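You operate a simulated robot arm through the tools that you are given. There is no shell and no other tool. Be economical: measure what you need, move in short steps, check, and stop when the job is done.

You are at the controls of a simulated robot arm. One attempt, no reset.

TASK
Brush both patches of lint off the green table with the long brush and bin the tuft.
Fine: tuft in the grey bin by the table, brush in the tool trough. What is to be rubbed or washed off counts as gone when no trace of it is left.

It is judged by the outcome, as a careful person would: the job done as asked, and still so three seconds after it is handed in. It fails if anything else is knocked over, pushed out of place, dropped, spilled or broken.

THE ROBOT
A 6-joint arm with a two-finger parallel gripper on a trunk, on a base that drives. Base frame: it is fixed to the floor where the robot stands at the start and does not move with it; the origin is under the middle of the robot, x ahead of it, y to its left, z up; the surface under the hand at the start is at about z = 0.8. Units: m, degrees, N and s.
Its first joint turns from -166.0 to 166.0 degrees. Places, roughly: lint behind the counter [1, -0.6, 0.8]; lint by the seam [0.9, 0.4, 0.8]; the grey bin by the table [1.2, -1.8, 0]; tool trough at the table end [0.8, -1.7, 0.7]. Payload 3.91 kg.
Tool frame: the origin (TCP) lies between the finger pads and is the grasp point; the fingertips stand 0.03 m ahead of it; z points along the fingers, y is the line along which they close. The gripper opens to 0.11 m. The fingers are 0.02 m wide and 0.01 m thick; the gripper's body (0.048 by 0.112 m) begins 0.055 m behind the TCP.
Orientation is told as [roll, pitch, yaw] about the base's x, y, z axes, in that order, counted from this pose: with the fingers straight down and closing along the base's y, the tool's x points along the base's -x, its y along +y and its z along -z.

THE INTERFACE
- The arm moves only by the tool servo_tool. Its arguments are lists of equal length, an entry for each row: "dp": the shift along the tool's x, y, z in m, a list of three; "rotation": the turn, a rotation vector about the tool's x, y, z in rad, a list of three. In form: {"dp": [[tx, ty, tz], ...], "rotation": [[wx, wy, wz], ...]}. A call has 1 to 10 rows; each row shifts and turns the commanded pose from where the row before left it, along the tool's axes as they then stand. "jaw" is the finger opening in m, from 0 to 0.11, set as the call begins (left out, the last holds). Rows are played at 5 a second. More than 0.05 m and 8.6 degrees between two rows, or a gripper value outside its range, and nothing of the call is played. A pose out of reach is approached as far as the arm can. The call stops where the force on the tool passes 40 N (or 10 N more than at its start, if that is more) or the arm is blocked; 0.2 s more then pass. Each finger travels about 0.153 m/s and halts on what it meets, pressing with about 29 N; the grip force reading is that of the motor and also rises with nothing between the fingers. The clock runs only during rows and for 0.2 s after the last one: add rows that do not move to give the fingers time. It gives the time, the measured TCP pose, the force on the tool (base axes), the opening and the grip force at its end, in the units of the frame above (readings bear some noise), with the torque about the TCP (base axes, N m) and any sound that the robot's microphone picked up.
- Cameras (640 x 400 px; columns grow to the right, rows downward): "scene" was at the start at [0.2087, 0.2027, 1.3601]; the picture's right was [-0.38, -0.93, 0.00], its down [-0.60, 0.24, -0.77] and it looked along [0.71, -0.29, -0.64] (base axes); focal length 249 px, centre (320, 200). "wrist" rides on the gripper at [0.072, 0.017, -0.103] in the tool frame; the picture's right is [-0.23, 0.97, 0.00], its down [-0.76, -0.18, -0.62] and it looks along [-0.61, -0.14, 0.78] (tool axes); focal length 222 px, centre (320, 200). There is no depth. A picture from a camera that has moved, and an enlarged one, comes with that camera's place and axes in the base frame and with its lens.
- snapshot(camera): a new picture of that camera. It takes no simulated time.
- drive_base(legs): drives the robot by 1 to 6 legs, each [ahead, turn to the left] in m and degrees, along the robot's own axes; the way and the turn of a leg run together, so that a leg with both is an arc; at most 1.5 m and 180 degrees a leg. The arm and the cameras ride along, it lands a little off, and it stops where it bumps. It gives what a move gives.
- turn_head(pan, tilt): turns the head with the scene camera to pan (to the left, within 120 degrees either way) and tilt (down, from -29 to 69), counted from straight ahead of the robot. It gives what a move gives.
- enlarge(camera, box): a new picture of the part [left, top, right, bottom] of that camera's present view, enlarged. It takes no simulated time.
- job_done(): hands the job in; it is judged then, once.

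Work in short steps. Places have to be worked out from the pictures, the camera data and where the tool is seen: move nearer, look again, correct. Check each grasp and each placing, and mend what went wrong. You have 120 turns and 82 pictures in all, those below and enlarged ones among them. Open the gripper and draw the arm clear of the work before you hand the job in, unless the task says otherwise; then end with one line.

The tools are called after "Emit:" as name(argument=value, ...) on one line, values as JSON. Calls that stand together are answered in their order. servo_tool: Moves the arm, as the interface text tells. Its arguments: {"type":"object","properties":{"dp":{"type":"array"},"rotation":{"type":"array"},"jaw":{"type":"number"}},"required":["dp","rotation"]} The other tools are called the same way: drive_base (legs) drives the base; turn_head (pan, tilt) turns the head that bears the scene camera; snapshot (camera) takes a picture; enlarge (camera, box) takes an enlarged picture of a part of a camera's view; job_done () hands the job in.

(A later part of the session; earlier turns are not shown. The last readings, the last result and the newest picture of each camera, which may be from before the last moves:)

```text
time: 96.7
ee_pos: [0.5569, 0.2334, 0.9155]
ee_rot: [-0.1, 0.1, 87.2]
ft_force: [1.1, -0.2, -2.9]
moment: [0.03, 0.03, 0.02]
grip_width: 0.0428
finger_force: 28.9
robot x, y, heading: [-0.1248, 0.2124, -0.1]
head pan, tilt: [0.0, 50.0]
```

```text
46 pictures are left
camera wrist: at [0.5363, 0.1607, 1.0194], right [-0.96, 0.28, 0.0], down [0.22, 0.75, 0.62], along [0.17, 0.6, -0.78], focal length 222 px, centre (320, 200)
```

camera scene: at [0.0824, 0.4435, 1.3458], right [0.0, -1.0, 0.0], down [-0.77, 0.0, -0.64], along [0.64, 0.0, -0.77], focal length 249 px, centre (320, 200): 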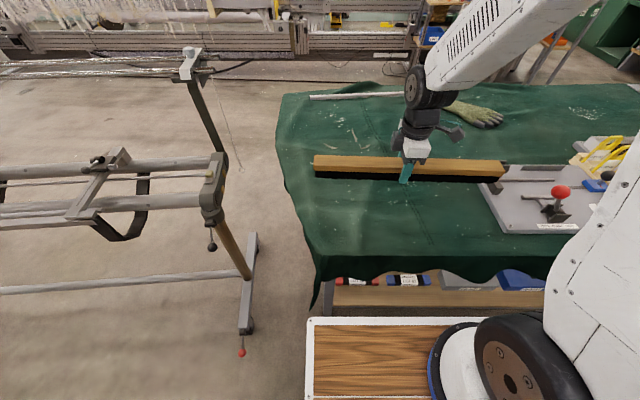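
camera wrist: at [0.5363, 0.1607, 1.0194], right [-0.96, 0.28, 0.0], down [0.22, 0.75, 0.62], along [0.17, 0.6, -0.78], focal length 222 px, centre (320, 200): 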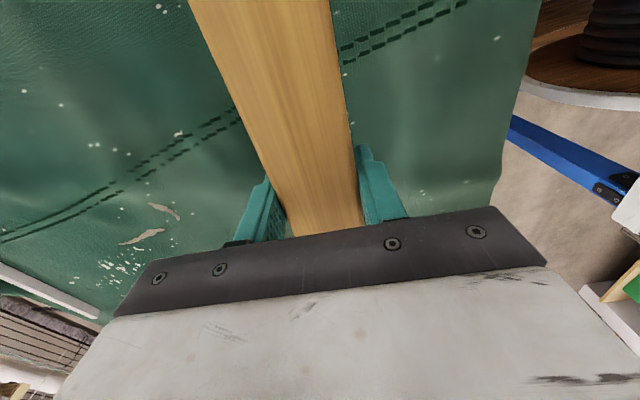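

The brush is held level (weight ≈ 0.3 kg); resting TCP height is 0.836. I lift, move ahead to x ≈ 0.80, then turn it to lie along x for sweeping sideways over the seam patch.

Emit:
servo_tool(dp=[[0, -0.03, -0.02], [0, -0.04, -0.02], [0, -0.04, 0], [0, -0.04, 0], [0, -0.04, 0], [0, -0.04, 0], [0, -0.014, 0]], rotation=[[0, 0, 0], [0, 0, 0], [0, 0, 0], [0, 0, 0], [0, 0, 0], [0, 0, 0], [0, 0, 0]])

Emit:
servo_tool(dp=[[0, 0, 0], [0, 0, 0], [0, 0, 0], [0, 0, 0], [0, 0, 0], [0, 0, 0], [0, 0, 0], [0, 0, 0], [0, 0, 0], [0, 0, 0]], rotation=[[0, 0, 0.14], [0, 0, 0.14], [0, 0, 0.14], [0, 0, 0.14], [0, 0, 0.14], [0, 0, 0.14], [0, 0, 0.14], [0, 0, 0.14], [0, 0, 0.14], [0, 0, 0.14]])

Emit:
servo_tool(dp=[[0, 0, 0], [0, 0.04, 0], [0, 0.035, 0], [0, 0, 0]], rotation=[[0, 0, 0.12], [0, 0, 0.05], [0, 0, 0], [0, 0, 0]])

Emit:
snapshot(camera="scene")

Emit:
snapshot(camera="wrist")

```text
time: 98.3
ee_pos: [0.7991, 0.219, 0.9566]
ee_rot: [0.0, 0.1, 87.0]
ft_force: [0.6, 0.3, -2.4]
moment: [0.03, 0.01, 0.0]
grip_width: 0.0429
finger_force: 29.0
robot x, y, heading: [-0.1232, 0.2062, 0.2]
head pan, tilt: [0.0, 50.0]
```

```text
time: 100.5
ee_pos: [0.8007, 0.2196, 0.9551]
ee_rot: [-0.2, -0.1, 6.7]
ft_force: [0.1, 0.4, -4.0]
moment: [-0.03, -0.06, 0.04]
grip_width: 0.0428
finger_force: 28.8
robot x, y, heading: [-0.1245, 0.209, -0.1]
head pan, tilt: [0.0, 50.0]
```

```text
time: 101.5
ee_pos: [0.8018, 0.2962, 0.9546]
ee_rot: [-0.1, -0.2, -2.8]
ft_force: [-0.3, -0.6, -3.9]
moment: [-0.01, -0.05, 0.0]
grip_width: 0.0429
finger_force: 29.0
robot x, y, heading: [-0.1258, 0.2104, 0.1]
head pan, tilt: [0.0, 50.0]
```

```text
45 pictures are left
camera scene: at [0.0825, 0.4435, 1.3458], right [0.0, -1.0, 0.0], down [-0.77, 0.0, -0.64], along [0.64, 0.0, -0.77], focal length 249 px, centre (320, 200)
```

scene: 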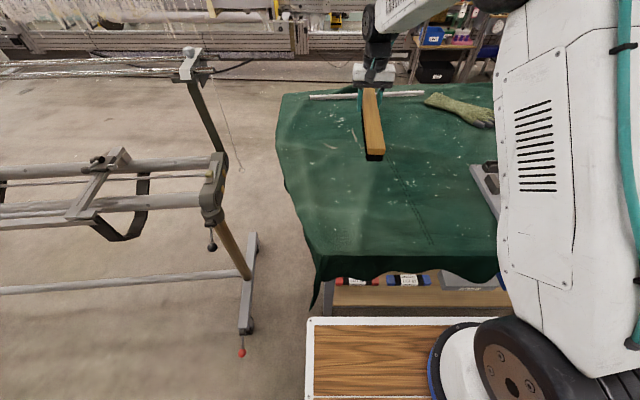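

```text
44 pictures are left
camera wrist: at [0.7307, 0.3167, 1.0586], right [0.28, 0.96, 0.0], down [0.75, -0.21, 0.62], along [0.6, -0.17, -0.78], focal length 222 px, centre (320, 200)
```

wrist: 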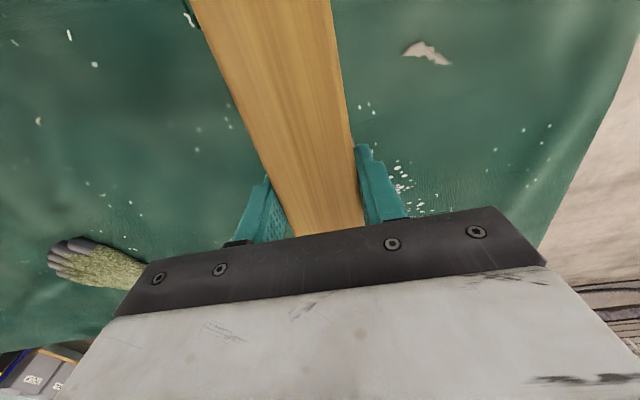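

Brush aligned along x at y 0.296, far end ≈1.03 (the white stick is at ≥1.1). Lower onto the cloth and sweep toward +y across the patch.

Emit:
servo_tool(dp=[[0, 0, 0.04], [0, 0, 0.04], [0, 0, 0.03], [0, 0, 0.006], [0, 0, 0.005], [0, 0, 0]], rotation=[[0, 0, 0], [0, 0, 0], [0, 0, 0], [0, 0, 0], [0, 0, 0], [0, 0, 0]])

Emit:
servo_tool(dp=[[0, 0.025, 0], [0, 0.025, 0], [0, 0.025, 0], [0, 0.025, 0], [0, 0.025, 0], [0, 0.025, 0], [0, 0.025, 0], [0, 0.02, 0], [0, 0, 0]], rotation=[[0, 0, 0], [0, 0, 0], [0, 0, 0], [0, 0, 0], [0, 0, 0], [0, 0, 0], [0, 0, 0], [0, 0, 0], [0, 0, 0]])

Emit:
enlarge(camera="scene", box=[260, 70, 440, 190])

Emit:
snapshot(camera="wrist")

```text
time: 102.9
ee_pos: [0.8016, 0.2941, 0.8362]
ee_rot: [-0.1, -0.3, -2.8]
ft_force: [-5.8, -3.0, 16.1]
moment: [-0.08, 0.73, 0.28]
grip_width: 0.0425
finger_force: 29.4
robot x, y, heading: [-0.123, 0.2118, 0.1]
head pan, tilt: [0.0, 50.0]
```

```text
time: 104.9
ee_pos: [0.8107, 0.4895, 0.8364]
ee_rot: [0.1, 0.0, -2.8]
ft_force: [-0.8, -8.6, 22.4]
moment: [-0.05, -0.24, 0.38]
grip_width: 0.0429
finger_force: 29.3
robot x, y, heading: [-0.1232, 0.2058, 0.1]
head pan, tilt: [0.0, 50.0]
```

```text
3.33 times, centred on (350, 130) of scene
camera zoom: at [0.0814, 0.4429, 1.3461], right [0.0, -1.0, 0.0], down [-0.77, 0.0, -0.64], along [0.64, 0.0, -0.77], focal length 831 px, centre (220, 433)
```

zoom: 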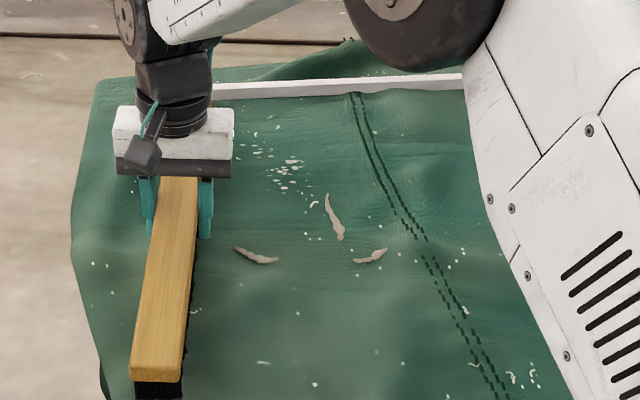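

```text
42 pictures are left
camera wrist: at [0.7401, 0.5093, 0.94], right [0.27, 0.96, 0.0], down [0.75, -0.21, 0.63], along [0.6, -0.17, -0.78], focal length 222 px, centre (320, 200)
```

wrist: 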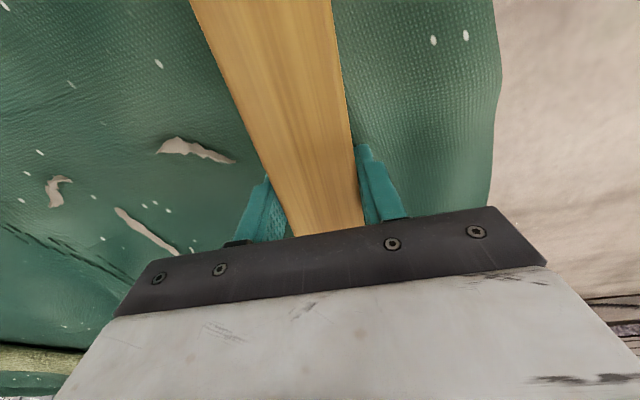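

Contact is firm (22 N) and the patch has thinned but isn't gone. Sweep back and forth again.

Emit:
servo_tool(dp=[[0, -0.025, 0], [0, -0.025, 0], [0, -0.025, 0], [0, -0.025, 0], [0, -0.025, 0], [0, -0.025, 0], [0, -0.025, 0], [0, -0.02, 0], [0, 0, 0]], rotation=[[0, 0, 0], [0, 0, 0], [0, 0, 0], [0, 0, 0], [0, 0, 0], [0, 0, 0], [0, 0, 0], [0, 0, 0], [0, 0, 0]])

Emit:
servo_tool(dp=[[0, 0.025, 0], [0, 0.025, 0], [0, 0.025, 0], [0, 0.025, 0], [0, 0.025, 0], [0, 0.025, 0], [0, 0.025, 0], [0, 0.02, 0], [0, 0, 0]], rotation=[[0, 0, 0], [0, 0, 0], [0, 0, 0], [0, 0, 0], [0, 0, 0], [0, 0, 0], [0, 0, 0], [0, 0, 0], [0, 0, 0]])

Emit:
enlarge(camera="scene", box=[260, 70, 440, 190])

```text
time: 106.9
ee_pos: [0.7994, 0.2933, 0.8368]
ee_rot: [-0.1, 0.0, -2.8]
ft_force: [-0.9, 3.2, 7.7]
moment: [0.03, -0.8, 0.14]
grip_width: 0.0426
finger_force: 29.3
robot x, y, heading: [-0.1214, 0.2084, 0.1]
head pan, tilt: [0.0, 50.0]
```

```text
time: 108.9
ee_pos: [0.8116, 0.4885, 0.8361]
ee_rot: [-0.1, -0.1, -2.9]
ft_force: [-1.6, -3.5, 6.9]
moment: [0.07, -0.07, 0.45]
grip_width: 0.0427
finger_force: 28.9
robot x, y, heading: [-0.1249, 0.2083, 0.4]
head pan, tilt: [0.0, 50.0]
```

```text
3.33 times, centred on (350, 130) of scene
camera zoom: at [0.082, 0.4434, 1.3459], right [0.0, -1.0, 0.0], down [-0.77, 0.0, -0.64], along [0.64, 0.0, -0.77], focal length 831 px, centre (220, 433)
```

zoom: 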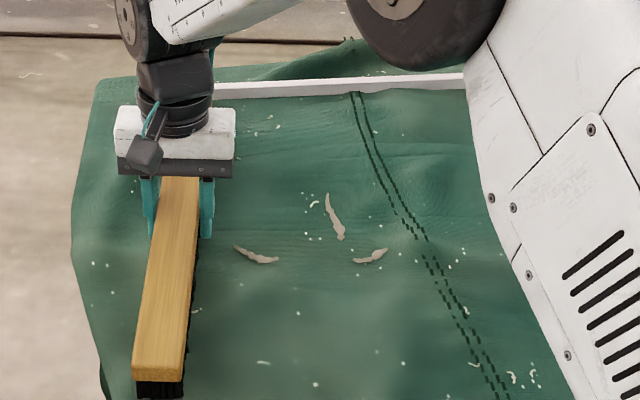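

Nearly gone; a few specks remain at about x 1.02. Sweep again 3 cm farther out.

Emit:
servo_tool(dp=[[-0.03, 0, 0], [0, -0.025, 0], [0, -0.025, 0], [0, -0.025, 0], [0, -0.025, 0], [0, -0.025, 0], [0, -0.025, 0], [0, -0.025, 0], [0, -0.025, 0], [0, 0, 0]], rotation=[[0, 0, 0], [0, 0, 0], [0, 0, 0], [0, 0, 0], [0, 0, 0], [0, 0, 0], [0, 0, 0], [0, 0, 0], [0, 0, 0], [0, 0, 0]])

Emit:
servo_tool(dp=[[0, 0.025, 0], [0, 0.025, 0], [0, 0.025, 0], [0, 0.025, 0], [0, 0.025, 0], [0, 0.025, 0], [0, 0.025, 0], [0, 0.02, 0], [0, 0, 0]], rotation=[[0, 0, 0], [0, 0, 0], [0, 0, 0], [0, 0, 0], [0, 0, 0], [0, 0, 0], [0, 0, 0], [0, 0, 0], [0, 0, 0]])

Emit:
enlarge(camera="scene", box=[280, 80, 380, 150])

```text
time: 111.1
ee_pos: [0.8291, 0.2862, 0.8353]
ee_rot: [-0.1, 0.0, -2.8]
ft_force: [-0.3, -1.0, 6.7]
moment: [0.0, 0.25, -0.43]
grip_width: 0.0427
finger_force: 28.7
robot x, y, heading: [-0.1243, 0.2068, 0.5]
head pan, tilt: [0.0, 50.0]
```

```text
time: 113.1
ee_pos: [0.841, 0.4817, 0.8348]
ee_rot: [0.1, -0.1, -2.9]
ft_force: [-1.1, -7.1, 19.1]
moment: [0.02, -0.49, 0.07]
grip_width: 0.0428
finger_force: 29.2
robot x, y, heading: [-0.1253, 0.2102, 0.4]
head pan, tilt: [0.0, 50.0]
```

```text
5.71 times, centred on (330, 115) of scene
camera zoom: at [0.0814, 0.443, 1.3461], right [0.0, -1.0, 0.0], down [-0.77, 0.0, -0.64], along [0.64, 0.0, -0.77], focal length 1425 px, centre (263, 686)
```

zoom: 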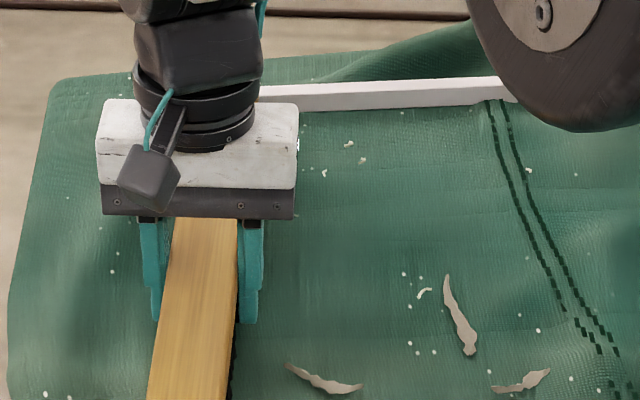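

The patch is gone; the remaining isolated specks lie in swept areas too and belong to the cloth. Lift, retract and turn the brush crosswise for driving.

Emit:
servo_tool(dp=[[0, 0, -0.04], [0, 0, -0.045], [0, 0, -0.045], [0, 0, -0.045], [0, 0, -0.045], [0, 0, -0.045], [0.03, -0.035, 0], [0.03, -0.035, 0], [0.03, -0.035, 0], [0.03, -0.035, 0]], rotation=[[0, 0, 0], [0, 0, 0], [0, 0, 0], [0, 0, 0], [0, 0, 0], [0, 0, 0], [0, 0, 0], [0, 0, 0], [0, 0, 0], [0, 0, 0]])

Emit:
enlarge(camera="scene", box=[270, 70, 450, 190])

Emit:
servo_tool(dp=[[0, 0, 0], [0, 0, 0], [0, 0, 0], [0, 0, 0], [0, 0, 0], [0, 0, 0], [0, 0, 0], [0, 0, 0], [0, 0, 0], [0, 0, 0]], rotation=[[0, 0, -0.14], [0, 0, -0.14], [0, 0, -0.14], [0, 0, -0.14], [0, 0, -0.14], [0, 0, -0.14], [0, 0, -0.14], [0, 0, -0.14], [0, 0, -0.14], [0, 0, -0.14]])

Emit:
servo_tool(dp=[[0, 0.04, 0], [0, 0.04, 0], [0, 0.04, 0], [0, 0, 0]], rotation=[[0, 0, -0.14], [0, 0, -0.04], [0, 0, 0], [0, 0, 0]])

```text
time: 115.3
ee_pos: [0.7147, 0.3503, 1.1004]
ee_rot: [0.0, 0.1, -2.8]
ft_force: [-0.3, 1.0, -4.1]
moment: [-0.02, 0.0, -0.02]
grip_width: 0.0428
finger_force: 29.1
robot x, y, heading: [-0.1227, 0.2061, 0.2]
head pan, tilt: [0.0, 50.0]
```

```text
3.33 times, centred on (360, 130) of scene
camera zoom: at [0.0828, 0.4438, 1.3457], right [0.0, -1.0, 0.0], down [-0.77, 0.0, -0.64], along [0.64, 0.0, -0.77], focal length 831 px, centre (187, 433)
```

zoom: 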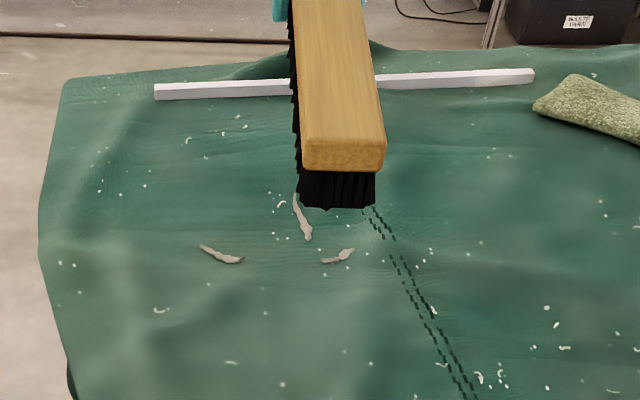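

```text
time: 117.5
ee_pos: [0.7127, 0.3473, 1.1004]
ee_rot: [0.0, 0.1, 77.5]
ft_force: [0.1, -0.1, -3.1]
moment: [-0.01, 0.01, 0.04]
grip_width: 0.0429
finger_force: 29.0
robot x, y, heading: [-0.1248, 0.2104, 0.3]
head pan, tilt: [0.0, 50.0]
```

```text
time: 118.5
ee_pos: [0.597, 0.3631, 1.0979]
ee_rot: [-0.1, 0.0, 87.7]
ft_force: [-0.3, 0.7, -3.7]
moment: [0.04, 0.01, 0.01]
grip_width: 0.0427
finger_force: 28.9
robot x, y, heading: [-0.1233, 0.2101, 0.2]
head pan, tilt: [0.0, 50.0]
```

Seam patch is clean. Now drive to the second patch: back 0.15, turn right, 0.8 m along, turn back to face the table.

Emit:
drive_base(legs=[[-0.15, 0], [0, -90], [0.8, 0], [0, 90]])

Emit:
turn_head(pan=0, tilt=45)

Emit:
snapshot(camera="scene")

```text
time: 131.4
ee_pos: [0.4463, -0.4245, 1.0986]
ee_rot: [-0.1, 0.1, 88.0]
ft_force: [-0.7, -0.8, -3.2]
moment: [0.02, -0.03, -0.05]
grip_width: 0.0425
finger_force: 29.2
robot x, y, heading: [-0.2722, -0.5843, 0.7]
head pan, tilt: [0.0, 50.0]
```

```text
time: 132.1
ee_pos: [0.445, -0.4239, 1.0976]
ee_rot: [0.0, 0.0, 88.1]
ft_force: [0.3, -0.6, -4.0]
moment: [0.0, 0.01, 0.01]
grip_width: 0.0427
finger_force: 29.1
robot x, y, heading: [-0.274, -0.5842, 0.6]
head pan, tilt: [0.0, 45.0]
```

```text
38 pictures are left
camera scene: at [-0.0647, -0.3471, 1.3527], right [0.01, -1.0, 0.0], down [-0.71, -0.01, -0.71], along [0.71, 0.01, -0.71], focal length 249 px, centre (320, 200)
```

scene: 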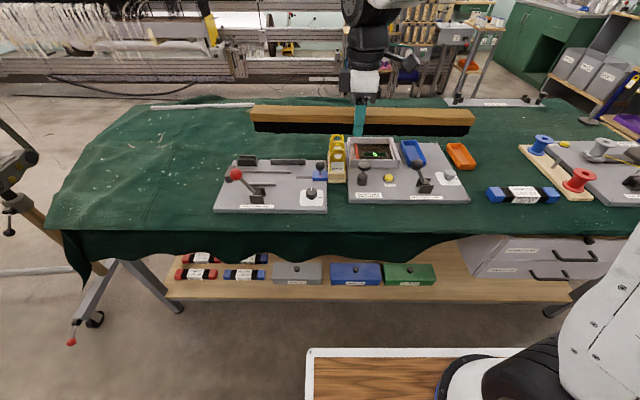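

Drive ahead 0.26 m to working distance and look.

Emit:
drive_base(legs=[[0.26, -0.6]])

Emit:
servo_tool(dp=[[0, 0.03, -0.02], [0, 0.03, -0.02], [0, 0.03, -0.02], [0, 0, 0]], rotation=[[0, 0, 0], [0, 0, 0], [0, 0, 0], [0, 0, 0]])

Emit:
snapshot(camera="scene")

```text
time: 134.0
ee_pos: [0.7126, -0.4334, 1.0984]
ee_rot: [-0.1, 0.1, 87.4]
ft_force: [1.3, 0.3, -2.5]
moment: [0.01, -0.04, 0.02]
grip_width: 0.043
finger_force: 29.0
robot x, y, heading: [-0.0057, -0.5819, -0.2]
head pan, tilt: [0.0, 45.0]
```

```text
time: 135.0
ee_pos: [0.6223, -0.4281, 1.1586]
ee_rot: [0.0, 0.0, 87.4]
ft_force: [-0.5, -0.7, -3.4]
moment: [0.03, 0.03, 0.02]
grip_width: 0.0428
finger_force: 28.8
robot x, y, heading: [-0.0072, -0.5796, -0.3]
head pan, tilt: [0.0, 45.0]
```

```text
37 pictures are left
camera scene: at [0.203, -0.3489, 1.3527], right [0.0, -1.0, 0.0], down [-0.71, 0.0, -0.71], along [0.71, 0.0, -0.71], focal length 249 px, centre (320, 200)
```

scene: 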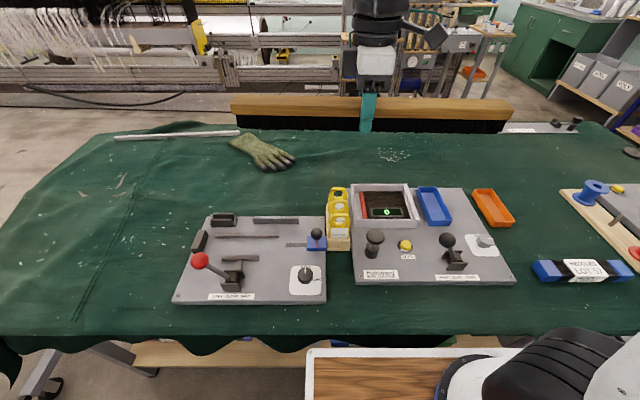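

Emit:
enlarge(camera="scene", box=[230, 120, 530, 270])

```text
2.13 times, centred on (380, 195) of scene
camera zoom: at [0.203, -0.3489, 1.3527], right [0.0, -1.0, 0.0], down [-0.71, 0.0, -0.71], along [0.71, 0.0, -0.71], focal length 532 px, centre (192, 211)
```

zoom: 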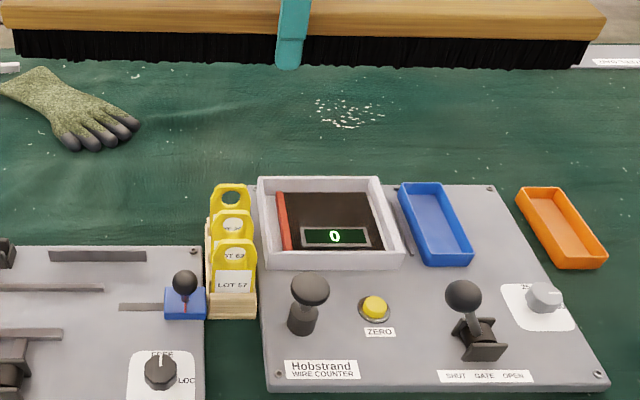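

Patch 2: x 0.96–1.05, y −0.57…−0.69; counter's far edge ≈0.81, glove fingertips at y ≈ −0.255. I bring the brush crosswise over (0.90, −0.63), still high.

Emit:
servo_tool(dp=[[0, 0, 0], [0.025, -0.035, 0.01], [0.025, -0.035, 0.01], [0.025, -0.035, 0.01], [0.025, -0.035, 0.01], [0.025, -0.035, 0.01], [0.025, -0.035, 0.01], [0.025, -0.035, 0.01], [0.025, -0.035, 0.01], [0, 0, 0]], rotation=[[0, 0, -0.045], [0, 0, 0], [0, 0, 0], [0, 0, 0], [0, 0, 0], [0, 0, 0], [0, 0, 0], [0, 0, 0], [0, 0, 0], [0, 0, 0]])

Emit:
snapshot(camera="wrist")

Emit:
snapshot(camera="scene")

```text
time: 137.2
ee_pos: [0.9024, -0.6298, 1.0794]
ee_rot: [-0.1, 0.0, 89.9]
ft_force: [0.1, -0.6, -3.3]
moment: [0.02, -0.01, -0.02]
grip_width: 0.0425
finger_force: 29.2
robot x, y, heading: [-0.0108, -0.5806, -0.2]
head pan, tilt: [0.0, 45.0]
```

```text
35 pictures are left
camera wrist: at [0.8861, -0.7031, 1.1831], right [-0.97, 0.23, 0.0], down [0.18, 0.76, 0.62], along [0.14, 0.61, -0.78], focal length 222 px, centre (320, 200)
```

wrist: 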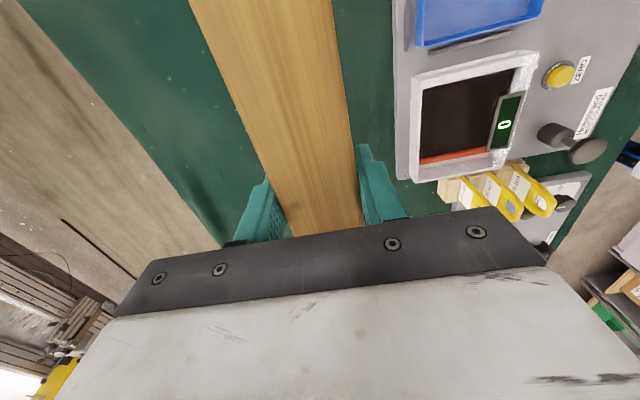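

```text
34 pictures are left
camera scene: at [0.2028, -0.349, 1.3527], right [0.0, -1.0, 0.0], down [-0.71, 0.0, -0.71], along [0.71, 0.0, -0.71], focal length 249 px, centre (320, 200)
```

scene: 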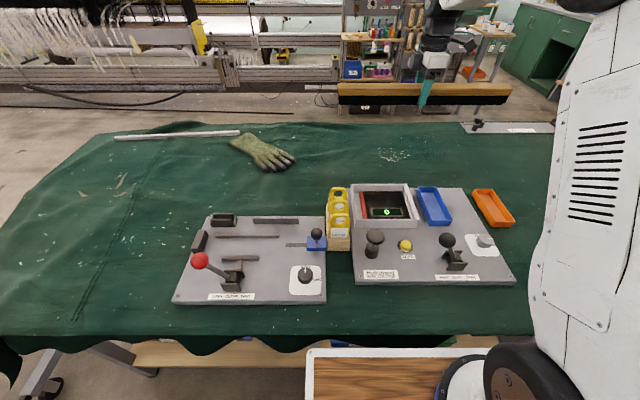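

Counter edge is at x ≈ 0.79, so there's room. Lower the brush at x 0.90 and then sweep outward.

Emit:
servo_tool(dp=[[0, 0, 0.045], [0, 0, 0.045], [0, 0, 0.045], [0, 0, 0.045], [0, 0, 0.04], [0, 0, 0.015], [0, 0, 0.008], [0, 0, 0]], rotation=[[0, 0, 0], [0, 0, 0], [0, 0, 0], [0, 0, 0], [0, 0, 0], [0, 0, 0], [0, 0, 0], [0, 0, 0]])

Emit:
servo_tool(dp=[[0, -0.02, 0], [0, -0.02, 0], [0, -0.02, 0], [0, -0.02, 0], [0, -0.02, 0], [0, -0.02, 0], [0, -0.02, 0], [0, -0.02, 0], [0, 0, 0]], rotation=[[0, 0, 0], [0, 0, 0], [0, 0, 0], [0, 0, 0], [0, 0, 0], [0, 0, 0], [0, 0, 0], [0, 0, 0], [0, 0, 0]])

Emit:
enlarge(camera="scene", box=[300, 90, 500, 240])

```text
time: 139.0
ee_pos: [0.9041, -0.6307, 0.8363]
ee_rot: [-0.1, 0.1, 89.9]
ft_force: [-0.2, -0.4, -3.4]
moment: [0.01, -0.01, 0.0]
grip_width: 0.0428
finger_force: 28.6
robot x, y, heading: [-0.0087, -0.5795, -0.4]
head pan, tilt: [0.0, 45.0]
```

```text
time: 141.0
ee_pos: [1.0615, -0.6296, 0.8345]
ee_rot: [-0.1, 0.2, 89.9]
ft_force: [0.6, 0.4, -2.2]
moment: [-0.03, -0.01, 0.04]
grip_width: 0.0428
finger_force: 29.5
robot x, y, heading: [-0.0077, -0.5835, -0.2]
head pan, tilt: [0.0, 45.0]
```

```text
2.67 times, centred on (400, 165) of scene
camera zoom: at [0.2029, -0.349, 1.3527], right [0.0, -1.0, 0.0], down [-0.71, 0.0, -0.71], along [0.71, 0.0, -0.71], focal length 665 px, centre (107, 293)
```

zoom: 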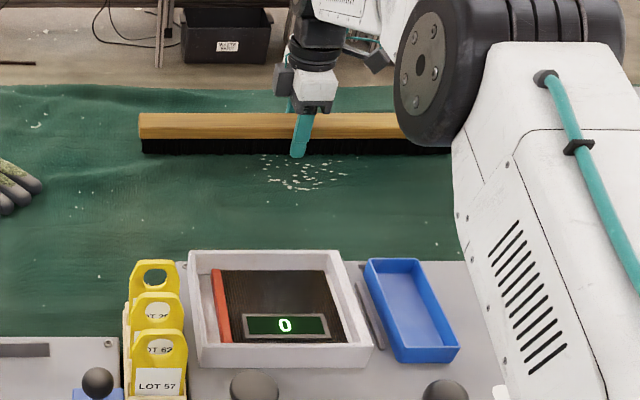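

Reach suffices (x 1.06), but the bristles aren't touching here — the surface is a little lower. Lower in small steps until contact.

Emit:
servo_tool(dp=[[0, 0, 0.003], [0, 0, 0.002], [0, 0, 0]], rotation=[[0, 0, 0], [0, 0, 0], [0, 0, 0]])

Emit:
servo_tool(dp=[[0, 0, 0.002], [0, 0, 0.002], [0, 0, 0]], rotation=[[0, 0, 0], [0, 0, 0], [0, 0, 0]])

```text
time: 141.8
ee_pos: [1.0623, -0.6301, 0.8333]
ee_rot: [-0.3, 0.1, 90.0]
ft_force: [-4.8, 0.3, 29.2]
moment: [-0.02, 0.23, 0.0]
grip_width: 0.0427
finger_force: 28.4
robot x, y, heading: [-0.0115, -0.5839, -0.1]
head pan, tilt: [0.0, 45.0]
```

```text
time: 142.6
ee_pos: [1.0619, -0.6289, 0.8302]
ee_rot: [-0.3, 0.1, 89.9]
ft_force: [3.4, 1.9, 38.6]
moment: [0.17, 0.84, -0.12]
grip_width: 0.0425
finger_force: 28.7
robot x, y, heading: [-0.0099, -0.5823, 0.0]
head pan, tilt: [0.0, 45.0]
```

Firm contact now (39 N); ease off 4 mm and sweep back toward x 0.92.

Emit:
servo_tool(dp=[[0, 0, -0.004], [0, 0.02, 0], [0, 0.02, 0], [0, 0.02, 0], [0, 0.02, 0], [0, 0.02, 0], [0, 0.02, 0], [0, 0.02, 0], [0, 0, 0]], rotation=[[0, 0, 0], [0, 0, 0], [0, 0, 0], [0, 0, 0], [0, 0, 0], [0, 0, 0], [0, 0, 0], [0, 0, 0], [0, 0, 0]])

Emit:
servo_tool(dp=[[0, -0.02, 0], [0, -0.02, 0], [0, -0.02, 0], [0, -0.02, 0], [0, -0.02, 0], [0, -0.02, 0], [0, -0.02, 0], [0, -0.02, 0], [0, 0, 0]], rotation=[[0, 0, 0], [0, 0, 0], [0, 0, 0], [0, 0, 0], [0, 0, 0], [0, 0, 0], [0, 0, 0], [0, 0, 0], [0, 0, 0]])

Emit:
enlarge(camera="scene", box=[300, 90, 500, 240])

```text
time: 144.6
ee_pos: [0.9211, -0.6294, 0.8298]
ee_rot: [0.2, 0.1, 89.9]
ft_force: [0.4, -0.7, -3.2]
moment: [0.01, -0.02, -0.01]
grip_width: 0.0427
finger_force: 28.7
robot x, y, heading: [-0.0069, -0.581, -0.2]
head pan, tilt: [0.0, 45.0]
```

```text
time: 146.6
ee_pos: [1.0827, -0.6291, 0.8304]
ee_rot: [-0.1, 0.0, 89.9]
ft_force: [-7.6, 0.7, 10.4]
moment: [0.05, 0.51, 0.02]
grip_width: 0.0426
finger_force: 28.9
robot x, y, heading: [-0.0109, -0.5813, -0.3]
head pan, tilt: [0.0, 45.0]
```

```text
2.67 times, centred on (400, 165) of scene
camera zoom: at [0.202, -0.3489, 1.3529], right [0.0, -1.0, 0.0], down [-0.71, 0.0, -0.71], along [0.71, 0.0, -0.71], focal length 665 px, centre (107, 293)
```

zoom: 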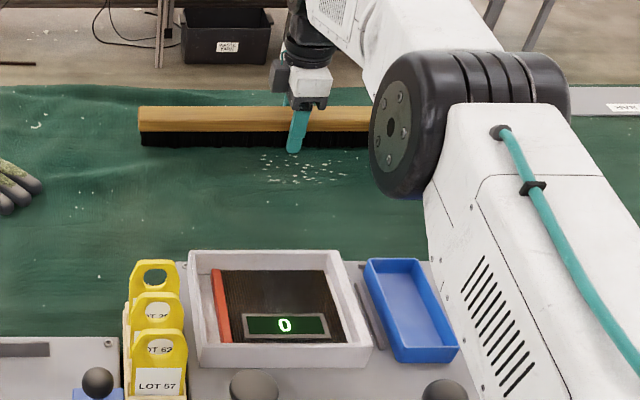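

Contact only at the far side; the cloth dips nearer. Sweep inward while lowering gradually and watch the force.

Emit:
servo_tool(dp=[[0, 0.02, 0.001], [0, 0.02, 0.002], [0, 0.02, 0.002], [0, 0, 0]], rotation=[[0, 0, 0], [0, 0, 0], [0, 0, 0], [0, 0, 0]])

Emit:
servo_tool(dp=[[0, 0.02, 0.001], [0, 0.02, 0.002], [0, 0, 0]], rotation=[[0, 0, 0], [0, 0, 0], [0, 0, 0]])

Emit:
servo_tool(dp=[[0, 0.02, 0.001], [0, 0.02, 0.001], [0, 0, 0]], rotation=[[0, 0, 0], [0, 0, 0], [0, 0, 0]])

```text
time: 147.3
ee_pos: [1.0353, -0.6293, 0.8303]
ee_rot: [-0.7, 0.1, 89.9]
ft_force: [-0.6, -0.1, 1.9]
moment: [0.02, 0.18, 0.03]
grip_width: 0.0424
finger_force: 29.3
robot x, y, heading: [-0.0071, -0.5821, -0.4]
head pan, tilt: [0.0, 45.0]
stopped in row 3: the force on the tool passed its limit at 44 N (the readings are from after the stop); the commanded pose is now the measured one
```

```text
time: 148.1
ee_pos: [0.9976, -0.6273, 0.8301]
ee_rot: [-1.2, 0.1, 89.9]
ft_force: [24.6, 0.9, 27.2]
moment: [0.11, 0.17, -0.06]
grip_width: 0.0425
finger_force: 29.5
robot x, y, heading: [-0.0082, -0.5855, -0.1]
head pan, tilt: [0.0, 45.0]
```

```text
time: 148.4
ee_pos: [0.996, -0.6289, 0.831]
ee_rot: [-1.6, 0.0, 90.0]
ft_force: [-1.6, 0.3, 0.7]
moment: [0.0, 0.18, -0.01]
grip_width: 0.0426
finger_force: 28.9
robot x, y, heading: [-0.0079, -0.5853, -0.3]
head pan, tilt: [0.0, 45.0]
stopped in row 1: the force on the tool passed its limit at 54 N (the readings are from after the stop); the commanded pose is now the measured one
```

Some force built up; look at the lint before going on.

Emit:
enlarge(camera="scene", box=[300, 90, 500, 240])

```text
2.67 times, centred on (400, 165) of scene
camera zoom: at [0.2031, -0.3489, 1.3528], right [0.0, -1.0, 0.0], down [-0.71, 0.0, -0.71], along [0.71, 0.0, -0.71], focal length 665 px, centre (107, 293)
```

zoom: 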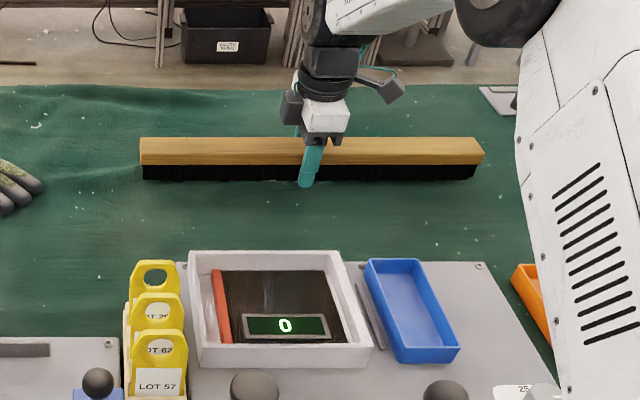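

Lint in front of the brush has vanished; the brush now sits on the patch. Level it, sweep inward, then outward with moderate pressure.

Emit:
servo_tool(dp=[[0, 0, -0.002], [0, 0.02, 0], [0, 0.02, 0], [0, 0.02, 0], [0, 0.02, 0], [0, 0, 0]], rotation=[[0, -0.028, 0], [0, 0, 0], [0, 0, 0], [0, 0, 0], [0, 0, 0], [0, 0, 0]])

Emit:
snapshot(camera="scene")

```text
time: 149.8
ee_pos: [0.9159, -0.6283, 0.8309]
ee_rot: [-1.6, -1.5, 89.9]
ft_force: [3.7, 0.6, 9.3]
moment: [-0.39, 0.26, 0.07]
grip_width: 0.0426
finger_force: 28.7
robot x, y, heading: [-0.0052, -0.5855, -0.1]
head pan, tilt: [0.0, 45.0]
```

```text
30 pictures are left
camera scene: at [0.203, -0.3488, 1.3528], right [0.0, -1.0, 0.0], down [-0.71, 0.0, -0.71], along [0.71, 0.0, -0.71], focal length 249 px, centre (320, 200)
```

scene: 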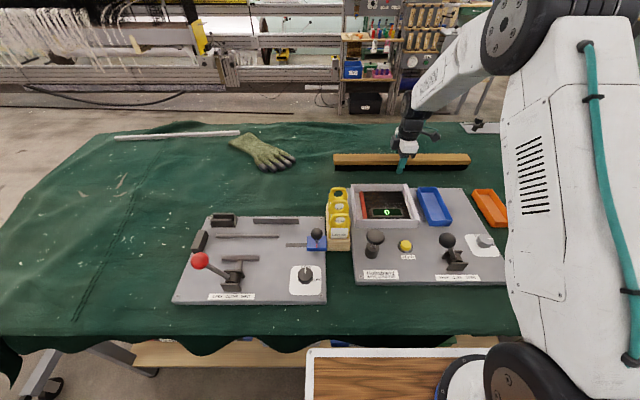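

That levelled the wrong axis; undo it and correct the roll, then sweep outward again.

Emit:
servo_tool(dp=[[0, 0, -0.001], [0, -0.02, 0], [0, -0.02, 0], [0, -0.02, 0], [0, -0.02, 0], [0, -0.02, 0], [0, -0.02, 0], [0, -0.02, 0], [0, -0.02, 0], [0, 0, 0]], rotation=[[-0.028, 0.028, 0], [0, 0, 0], [0, 0, 0], [0, 0, 0], [0, 0, 0], [0, 0, 0], [0, 0, 0], [0, 0, 0], [0, 0, 0], [0, 0, 0]])

Emit:
enlarge(camera="scene", box=[300, 90, 500, 240])

```text
time: 152.0
ee_pos: [1.0761, -0.6281, 0.8311]
ee_rot: [0.1, 0.0, 90.0]
ft_force: [-0.4, 0.2, -2.7]
moment: [-0.01, -0.01, 0.0]
grip_width: 0.0427
finger_force: 28.8
robot x, y, heading: [-0.0071, -0.5869, -0.1]
head pan, tilt: [0.0, 45.0]
```

```text
2.67 times, centred on (400, 165) of scene
camera zoom: at [0.2033, -0.3489, 1.3527], right [0.0, -1.0, 0.0], down [-0.71, 0.0, -0.71], along [0.71, 0.0, -0.71], focal length 665 px, centre (107, 293)
```

zoom: 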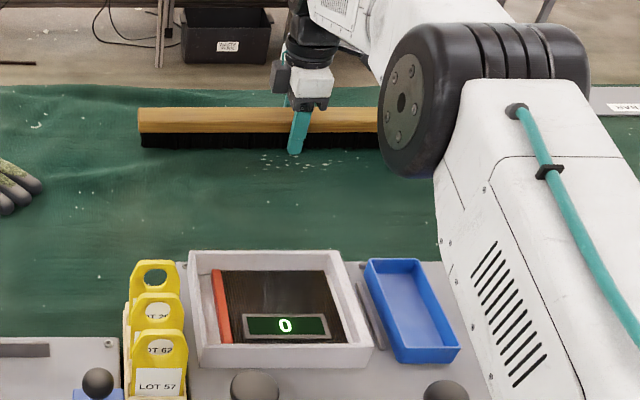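

Only the far strip (x ≈1.01–1.06) remains. Lower 3 mm here and sweep that strip inward.

Emit:
servo_tool(dp=[[0, -0.01, 0.002], [0, 0, 0.002], [0, 0, 0]], rotation=[[0, 0, 0], [0, 0, 0], [0, 0, 0]])

Emit:
servo_tool(dp=[[0, 0.012, 0], [0, 0.012, 0], [0, 0.012, 0], [0, 0.012, 0], [0, 0.012, 0], [0, 0.012, 0], [0, 0.012, 0], [0, 0.012, 0], [0, 0, 0]], rotation=[[0, 0, 0], [0, 0, 0], [0, 0, 0], [0, 0, 0], [0, 0, 0], [0, 0, 0], [0, 0, 0], [0, 0, 0], [0, 0, 0]])

```text
time: 152.8
ee_pos: [1.0858, -0.6293, 0.83]
ee_rot: [0.1, 0.1, 89.9]
ft_force: [-1.4, 0.3, 7.6]
moment: [0.09, 0.09, 0.01]
grip_width: 0.0426
finger_force: 28.6
robot x, y, heading: [-0.0086, -0.5826, -0.1]
head pan, tilt: [0.0, 45.0]
```

```text
time: 154.3
ee_pos: [1.01, -0.6287, 0.8306]
ee_rot: [-0.4, 0.2, 89.8]
ft_force: [-1.9, 0.0, -0.8]
moment: [0.01, 0.13, 0.1]
grip_width: 0.0428
finger_force: 29.0
robot x, y, heading: [-0.0064, -0.5825, -0.2]
head pan, tilt: [0.0, 45.0]
stopped in row 7: the force on the tool passed its limit at 42 N (the readings are from after the stop); the commanded pose is now the measured one
```

Stopped lightly at x 1.01 after sweeping the strip. Raise a few mm, move inward and inspect.

Emit:
servo_tool(dp=[[0, 0.01, -0.01], [0, 0.03, -0.01], [0, 0.04, -0.01], [0, 0.04, 0], [0, 0, 0]], rotation=[[0, 0, 0], [0, 0, 0], [0, 0, 0], [0, 0, 0], [0, 0, 0]])

Emit:
enlarge(camera="scene", box=[310, 110, 470, 210])

```text
time: 155.5
ee_pos: [0.8897, -0.6298, 0.8585]
ee_rot: [-0.5, 0.1, 89.8]
ft_force: [0.0, -0.7, -3.4]
moment: [0.01, -0.03, 0.01]
grip_width: 0.0429
finger_force: 29.8
robot x, y, heading: [-0.0064, -0.585, -0.1]
head pan, tilt: [0.0, 45.0]
```

```text
4.00 times, centred on (390, 160) of scene
camera zoom: at [0.2035, -0.3489, 1.3527], right [0.0, -1.0, 0.0], down [-0.71, 0.0, -0.71], along [0.71, 0.0, -0.71], focal length 997 px, centre (40, 360)
```

zoom: 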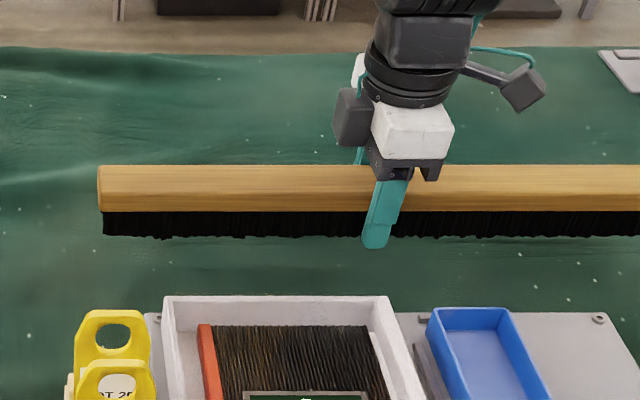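

I need an unobstructed view: raise the brush high and retract somewhat.

Emit:
servo_tool(dp=[[0, 0, -0.045], [0, 0, -0.045], [0, 0, -0.045], [0, 0, -0.045], [0, 0, -0.045], [0, 0.035, -0.02], [0, 0.035, 0], [0, 0.035, 0], [0, 0.035, 0], [0, 0, 0]], rotation=[[0, 0, 0], [0, 0, 0], [0, 0, 0], [0, 0, 0], [0, 0, 0], [0, 0, 0], [0, 0, 0], [0, 0, 0], [0, 0, 0], [0, 0, 0]])

Emit:
enlarge(camera="scene", box=[310, 110, 470, 210])

```text
time: 157.7
ee_pos: [0.7465, -0.6281, 1.1007]
ee_rot: [-0.5, 0.1, 90.0]
ft_force: [0.2, -0.8, -3.9]
moment: [-0.05, 0.01, 0.03]
grip_width: 0.0427
finger_force: 28.9
robot x, y, heading: [-0.0088, -0.5826, -0.2]
head pan, tilt: [0.0, 45.0]
```

```text
4.00 times, centred on (390, 160) of scene
camera zoom: at [0.2035, -0.3489, 1.3527], right [0.0, -1.0, 0.0], down [-0.71, 0.0, -0.71], along [0.71, 0.0, -0.71], focal length 997 px, centre (40, 360)
```

zoom: 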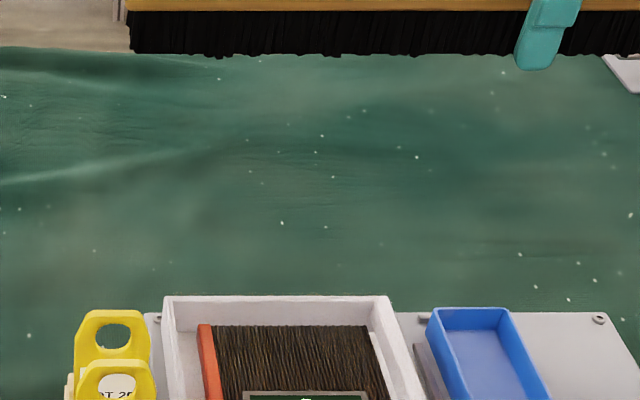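

The patch appears gone; a few isolated specks remain that may just be cloth texture. For certainty I make one more sweep pair over x 0.98–1.09.

Emit:
servo_tool(dp=[[0, -0.04, 0], [0, -0.045, 0], [0, -0.045, 0], [0, -0.045, 0], [0, -0.045, 0.02], [0, 0, 0.045], [0, 0, 0.045], [0, 0, 0.045], [0, 0, 0.045], [0, 0, 0.045]], rotation=[[-0.009, 0, 0], [0, 0, 0], [0, 0, 0], [0, 0, 0], [0, 0, 0], [0, 0, 0], [0, 0, 0], [0, 0, 0], [0, 0, 0], [0, 0, 0]])

Emit:
servo_tool(dp=[[0, 0, 0.018], [0, 0, 0.005], [0, 0, 0.002], [0, 0, 0]], rotation=[[0, 0, 0], [0, 0, 0], [0, 0, 0], [0, 0, 0]])

```text
time: 159.9
ee_pos: [0.9678, -0.6283, 0.8597]
ee_rot: [0.0, 0.1, 89.9]
ft_force: [-0.7, 0.3, -2.4]
moment: [0.04, -0.01, -0.03]
grip_width: 0.0427
finger_force: 28.3
robot x, y, heading: [-0.0105, -0.5808, -0.1]
head pan, tilt: [0.0, 45.0]
```

```text
time: 160.9
ee_pos: [0.9688, -0.628, 0.8319]
ee_rot: [0.2, 0.1, 89.9]
ft_force: [0.6, 0.1, -3.4]
moment: [0.03, 0.01, -0.02]
grip_width: 0.0428
finger_force: 29.1
robot x, y, heading: [-0.0079, -0.5807, -0.5]
head pan, tilt: [0.0, 45.0]
```

Emit:
servo_tool(dp=[[0, 0, 0.002], [0, -0.015, 0], [0, -0.015, 0], [0, -0.015, 0], [0, -0.015, 0], [0, -0.015, 0.0005], [0, -0.015, 0.0005], [0, -0.015, 0.0005], [0, -0.015, 0.0005], [0, 0, 0]], rotation=[[0, 0, 0], [0, 0, 0], [0, 0, 0], [0, 0, 0], [0, 0, 0], [0, 0, 0], [0, 0, 0], [0, 0, 0], [0, 0, 0], [0, 0, 0]])

Emit:
servo_tool(dp=[[0, 0.015, 0], [0, 0.015, -0.0005], [0, 0.015, -0.0005], [0, 0.015, -0.0005], [0, 0.015, -0.0005], [0, 0.015, 0], [0, 0.015, 0], [0, 0.015, 0], [0, 0, 0]], rotation=[[0, 0, 0], [0, 0, 0], [0, 0, 0], [0, 0, 0], [0, 0, 0], [0, 0, 0], [0, 0, 0], [0, 0, 0], [0, 0, 0]])

```text
time: 163.1
ee_pos: [1.0877, -0.6285, 0.8289]
ee_rot: [0.0, 0.0, 89.9]
ft_force: [-1.6, 0.1, 9.2]
moment: [0.09, -0.19, -0.01]
grip_width: 0.0428
finger_force: 28.9
robot x, y, heading: [-0.0116, -0.5856, -0.1]
head pan, tilt: [0.0, 45.0]
```

```text
time: 165.1
ee_pos: [0.9673, -0.6273, 0.8312]
ee_rot: [0.2, 0.1, 89.8]
ft_force: [-0.5, 0.7, -3.6]
moment: [0.02, 0.0, 0.02]
grip_width: 0.043
finger_force: 29.3
robot x, y, heading: [-0.008, -0.5849, 0.0]
head pan, tilt: [0.0, 45.0]
```

Lift and retract again, then inspect the patch area.

Emit:
servo_tool(dp=[[0, 0, -0.045], [0, 0, -0.045], [0, 0, -0.045], [0, 0, -0.045], [0, 0, -0.045], [0, 0.045, -0.02], [0, 0.045, -0.02], [0, 0.045, -0.005], [0, 0.045, 0], [0, 0.045, 0]], rotation=[[0, 0, 0], [0, 0, 0], [0, 0, 0], [0, 0, 0], [0, 0, 0], [0, 0, 0], [0, 0, 0], [0, 0, 0], [0, 0, 0], [0, 0, 0]])

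Emit:
enlarge(camera="scene", box=[310, 110, 470, 210])

Emit:
turn_head(pan=50, tilt=40)

Emit:
snapshot(camera="scene")

```text
time: 167.3
ee_pos: [0.7451, -0.6255, 1.1008]
ee_rot: [0.2, 0.1, 89.9]
ft_force: [0.4, 0.1, -3.9]
moment: [0.02, 0.03, 0.03]
grip_width: 0.0425
finger_force: 29.1
robot x, y, heading: [-0.0111, -0.5838, -0.1]
head pan, tilt: [0.0, 45.0]
```

```text
4.00 times, centred on (390, 160) of scene
camera zoom: at [0.204, -0.3489, 1.3526], right [0.0, -1.0, 0.0], down [-0.71, 0.0, -0.71], along [0.71, 0.0, -0.71], focal length 997 px, centre (40, 360)
```

zoom: 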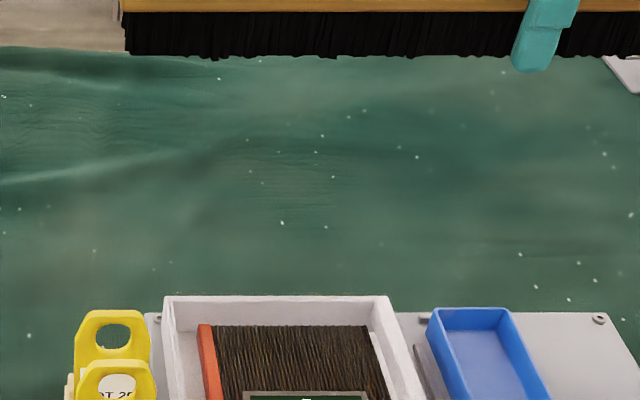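

```text
time: 168.5
ee_pos: [0.7449, -0.6253, 1.1024]
ee_rot: [0.1, 0.1, 89.9]
ft_force: [-0.4, -0.2, -2.8]
moment: [0.06, 0.03, 0.02]
grip_width: 0.0427
finger_force: 28.8
robot x, y, heading: [-0.0095, -0.584, 0.0]
head pan, tilt: [50.0, 40.0]
```

```text
25 pictures are left
camera scene: at [0.1769, -0.2837, 1.36], right [0.76, -0.65, 0.0], down [-0.42, -0.49, -0.77], along [0.49, 0.58, -0.64], focal length 249 px, centre (320, 200)
```

scene: 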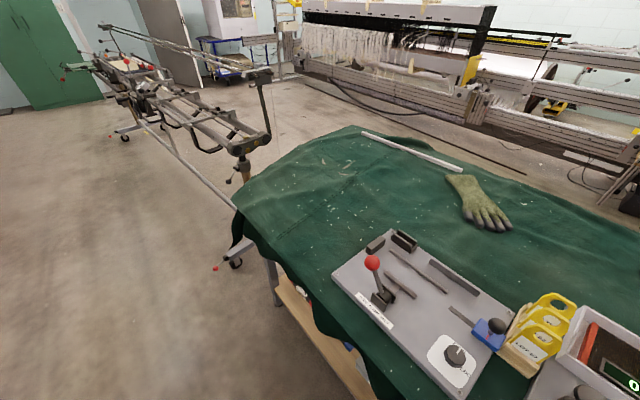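

Specks are unchanged, so they're texture; both patches are gone. Now carry the brush to the trough: back out, drive down the aisle to y ≈ −2.45 and turn.

Emit:
enlarge(camera="scene", box=[270, 120, 430, 220])

Emit:
drive_base(legs=[[-0.3, 0], [0, -90], [1.0, 0], [0.87, 0], [0, 90]])

```text
4.00 times, centred on (350, 170) of scene
camera zoom: at [0.1769, -0.2837, 1.36], right [0.76, -0.65, 0.0], down [-0.42, -0.49, -0.77], along [0.49, 0.58, -0.64], focal length 997 px, centre (200, 320)
```

zoom: 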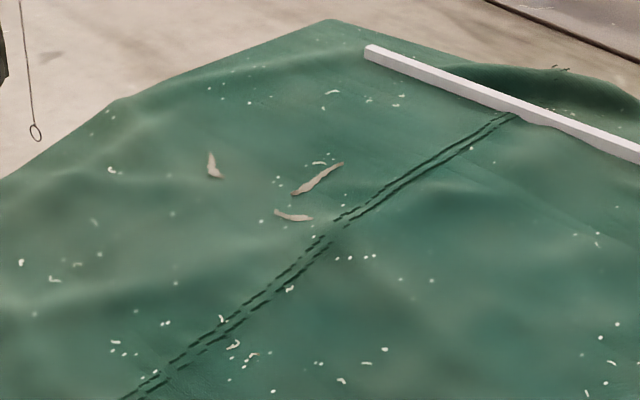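

```text
time: 187.2
ee_pos: [0.4657, -2.5062, 1.1017]
ee_rot: [0.1, 0.0, 90.3]
ft_force: [-0.3, 0.3, -3.6]
moment: [0.0, 0.0, 0.02]
grip_width: 0.0426
finger_force: 28.5
robot x, y, heading: [-0.2839, -2.4697, 0.1]
head pan, tilt: [50.0, 40.0]
```

Seam area is clean of the dense patch. Continue: 1.05 m ahead, then turn left to face the table end.

Emit:
drive_base(legs=[[1.05, 0], [0, 90]])

Emit:
turn_head(pan=0, tilt=50)

Emit:
snapshot(camera="scene")

Emit:
snapshot(camera="wrist")

```text
time: 196.5
ee_pos: [0.7669, -1.7133, 1.1021]
ee_rot: [0.1, 0.2, -177.7]
ft_force: [-0.5, 0.6, -3.2]
moment: [0.01, 0.03, -0.01]
grip_width: 0.0423
finger_force: 28.8
robot x, y, heading: [0.7537, -2.4637, 92.1]
head pan, tilt: [50.0, 40.0]
```

```text
time: 197.7
ee_pos: [0.7659, -1.7135, 1.101]
ee_rot: [0.1, 0.1, -177.8]
ft_force: [-0.8, 0.4, -3.5]
moment: [0.0, 0.0, 0.0]
grip_width: 0.0425
finger_force: 29.1
robot x, y, heading: [0.7554, -2.4695, 92.3]
head pan, tilt: [0.0, 50.0]
```

```text
23 pictures are left
camera scene: at [0.512, -2.2694, 1.3458], right [1.0, 0.04, 0.0], down [0.03, -0.77, -0.64], along [-0.02, 0.64, -0.77], focal length 249 px, centre (320, 200)
```

scene: 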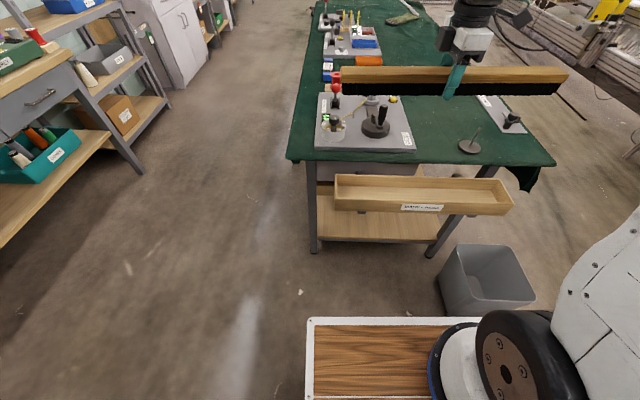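

```text
22 pictures are left
camera wrist: at [0.8392, -1.7277, 1.2059], right [-0.19, -0.98, 0.0], down [-0.77, 0.15, 0.62], along [-0.61, 0.12, -0.78], focal length 222 px, centre (320, 200)
```

wrist: 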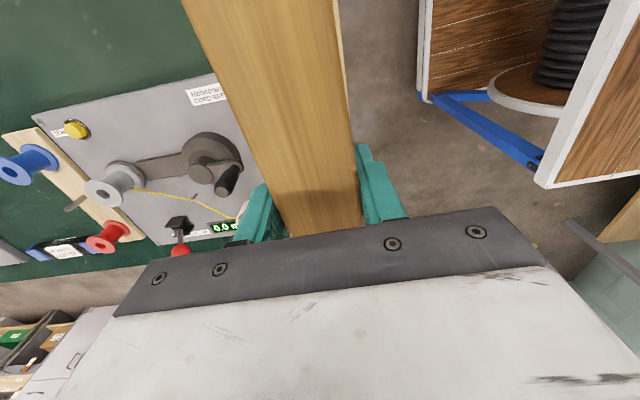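

Enlarge the trough to triangulate its rim from this distance.

Emit:
enlarge(camera="scene", box=[320, 150, 530, 260])

```text
3.05 times, centred on (425, 205) of scene
camera zoom: at [0.512, -2.2694, 1.3458], right [1.0, 0.04, 0.0], down [0.03, -0.77, -0.64], along [-0.02, 0.64, -0.77], focal length 760 px, centre (0, 185)
```

zoom: 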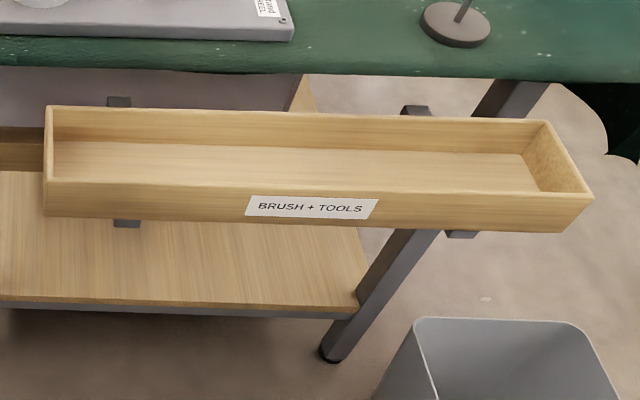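

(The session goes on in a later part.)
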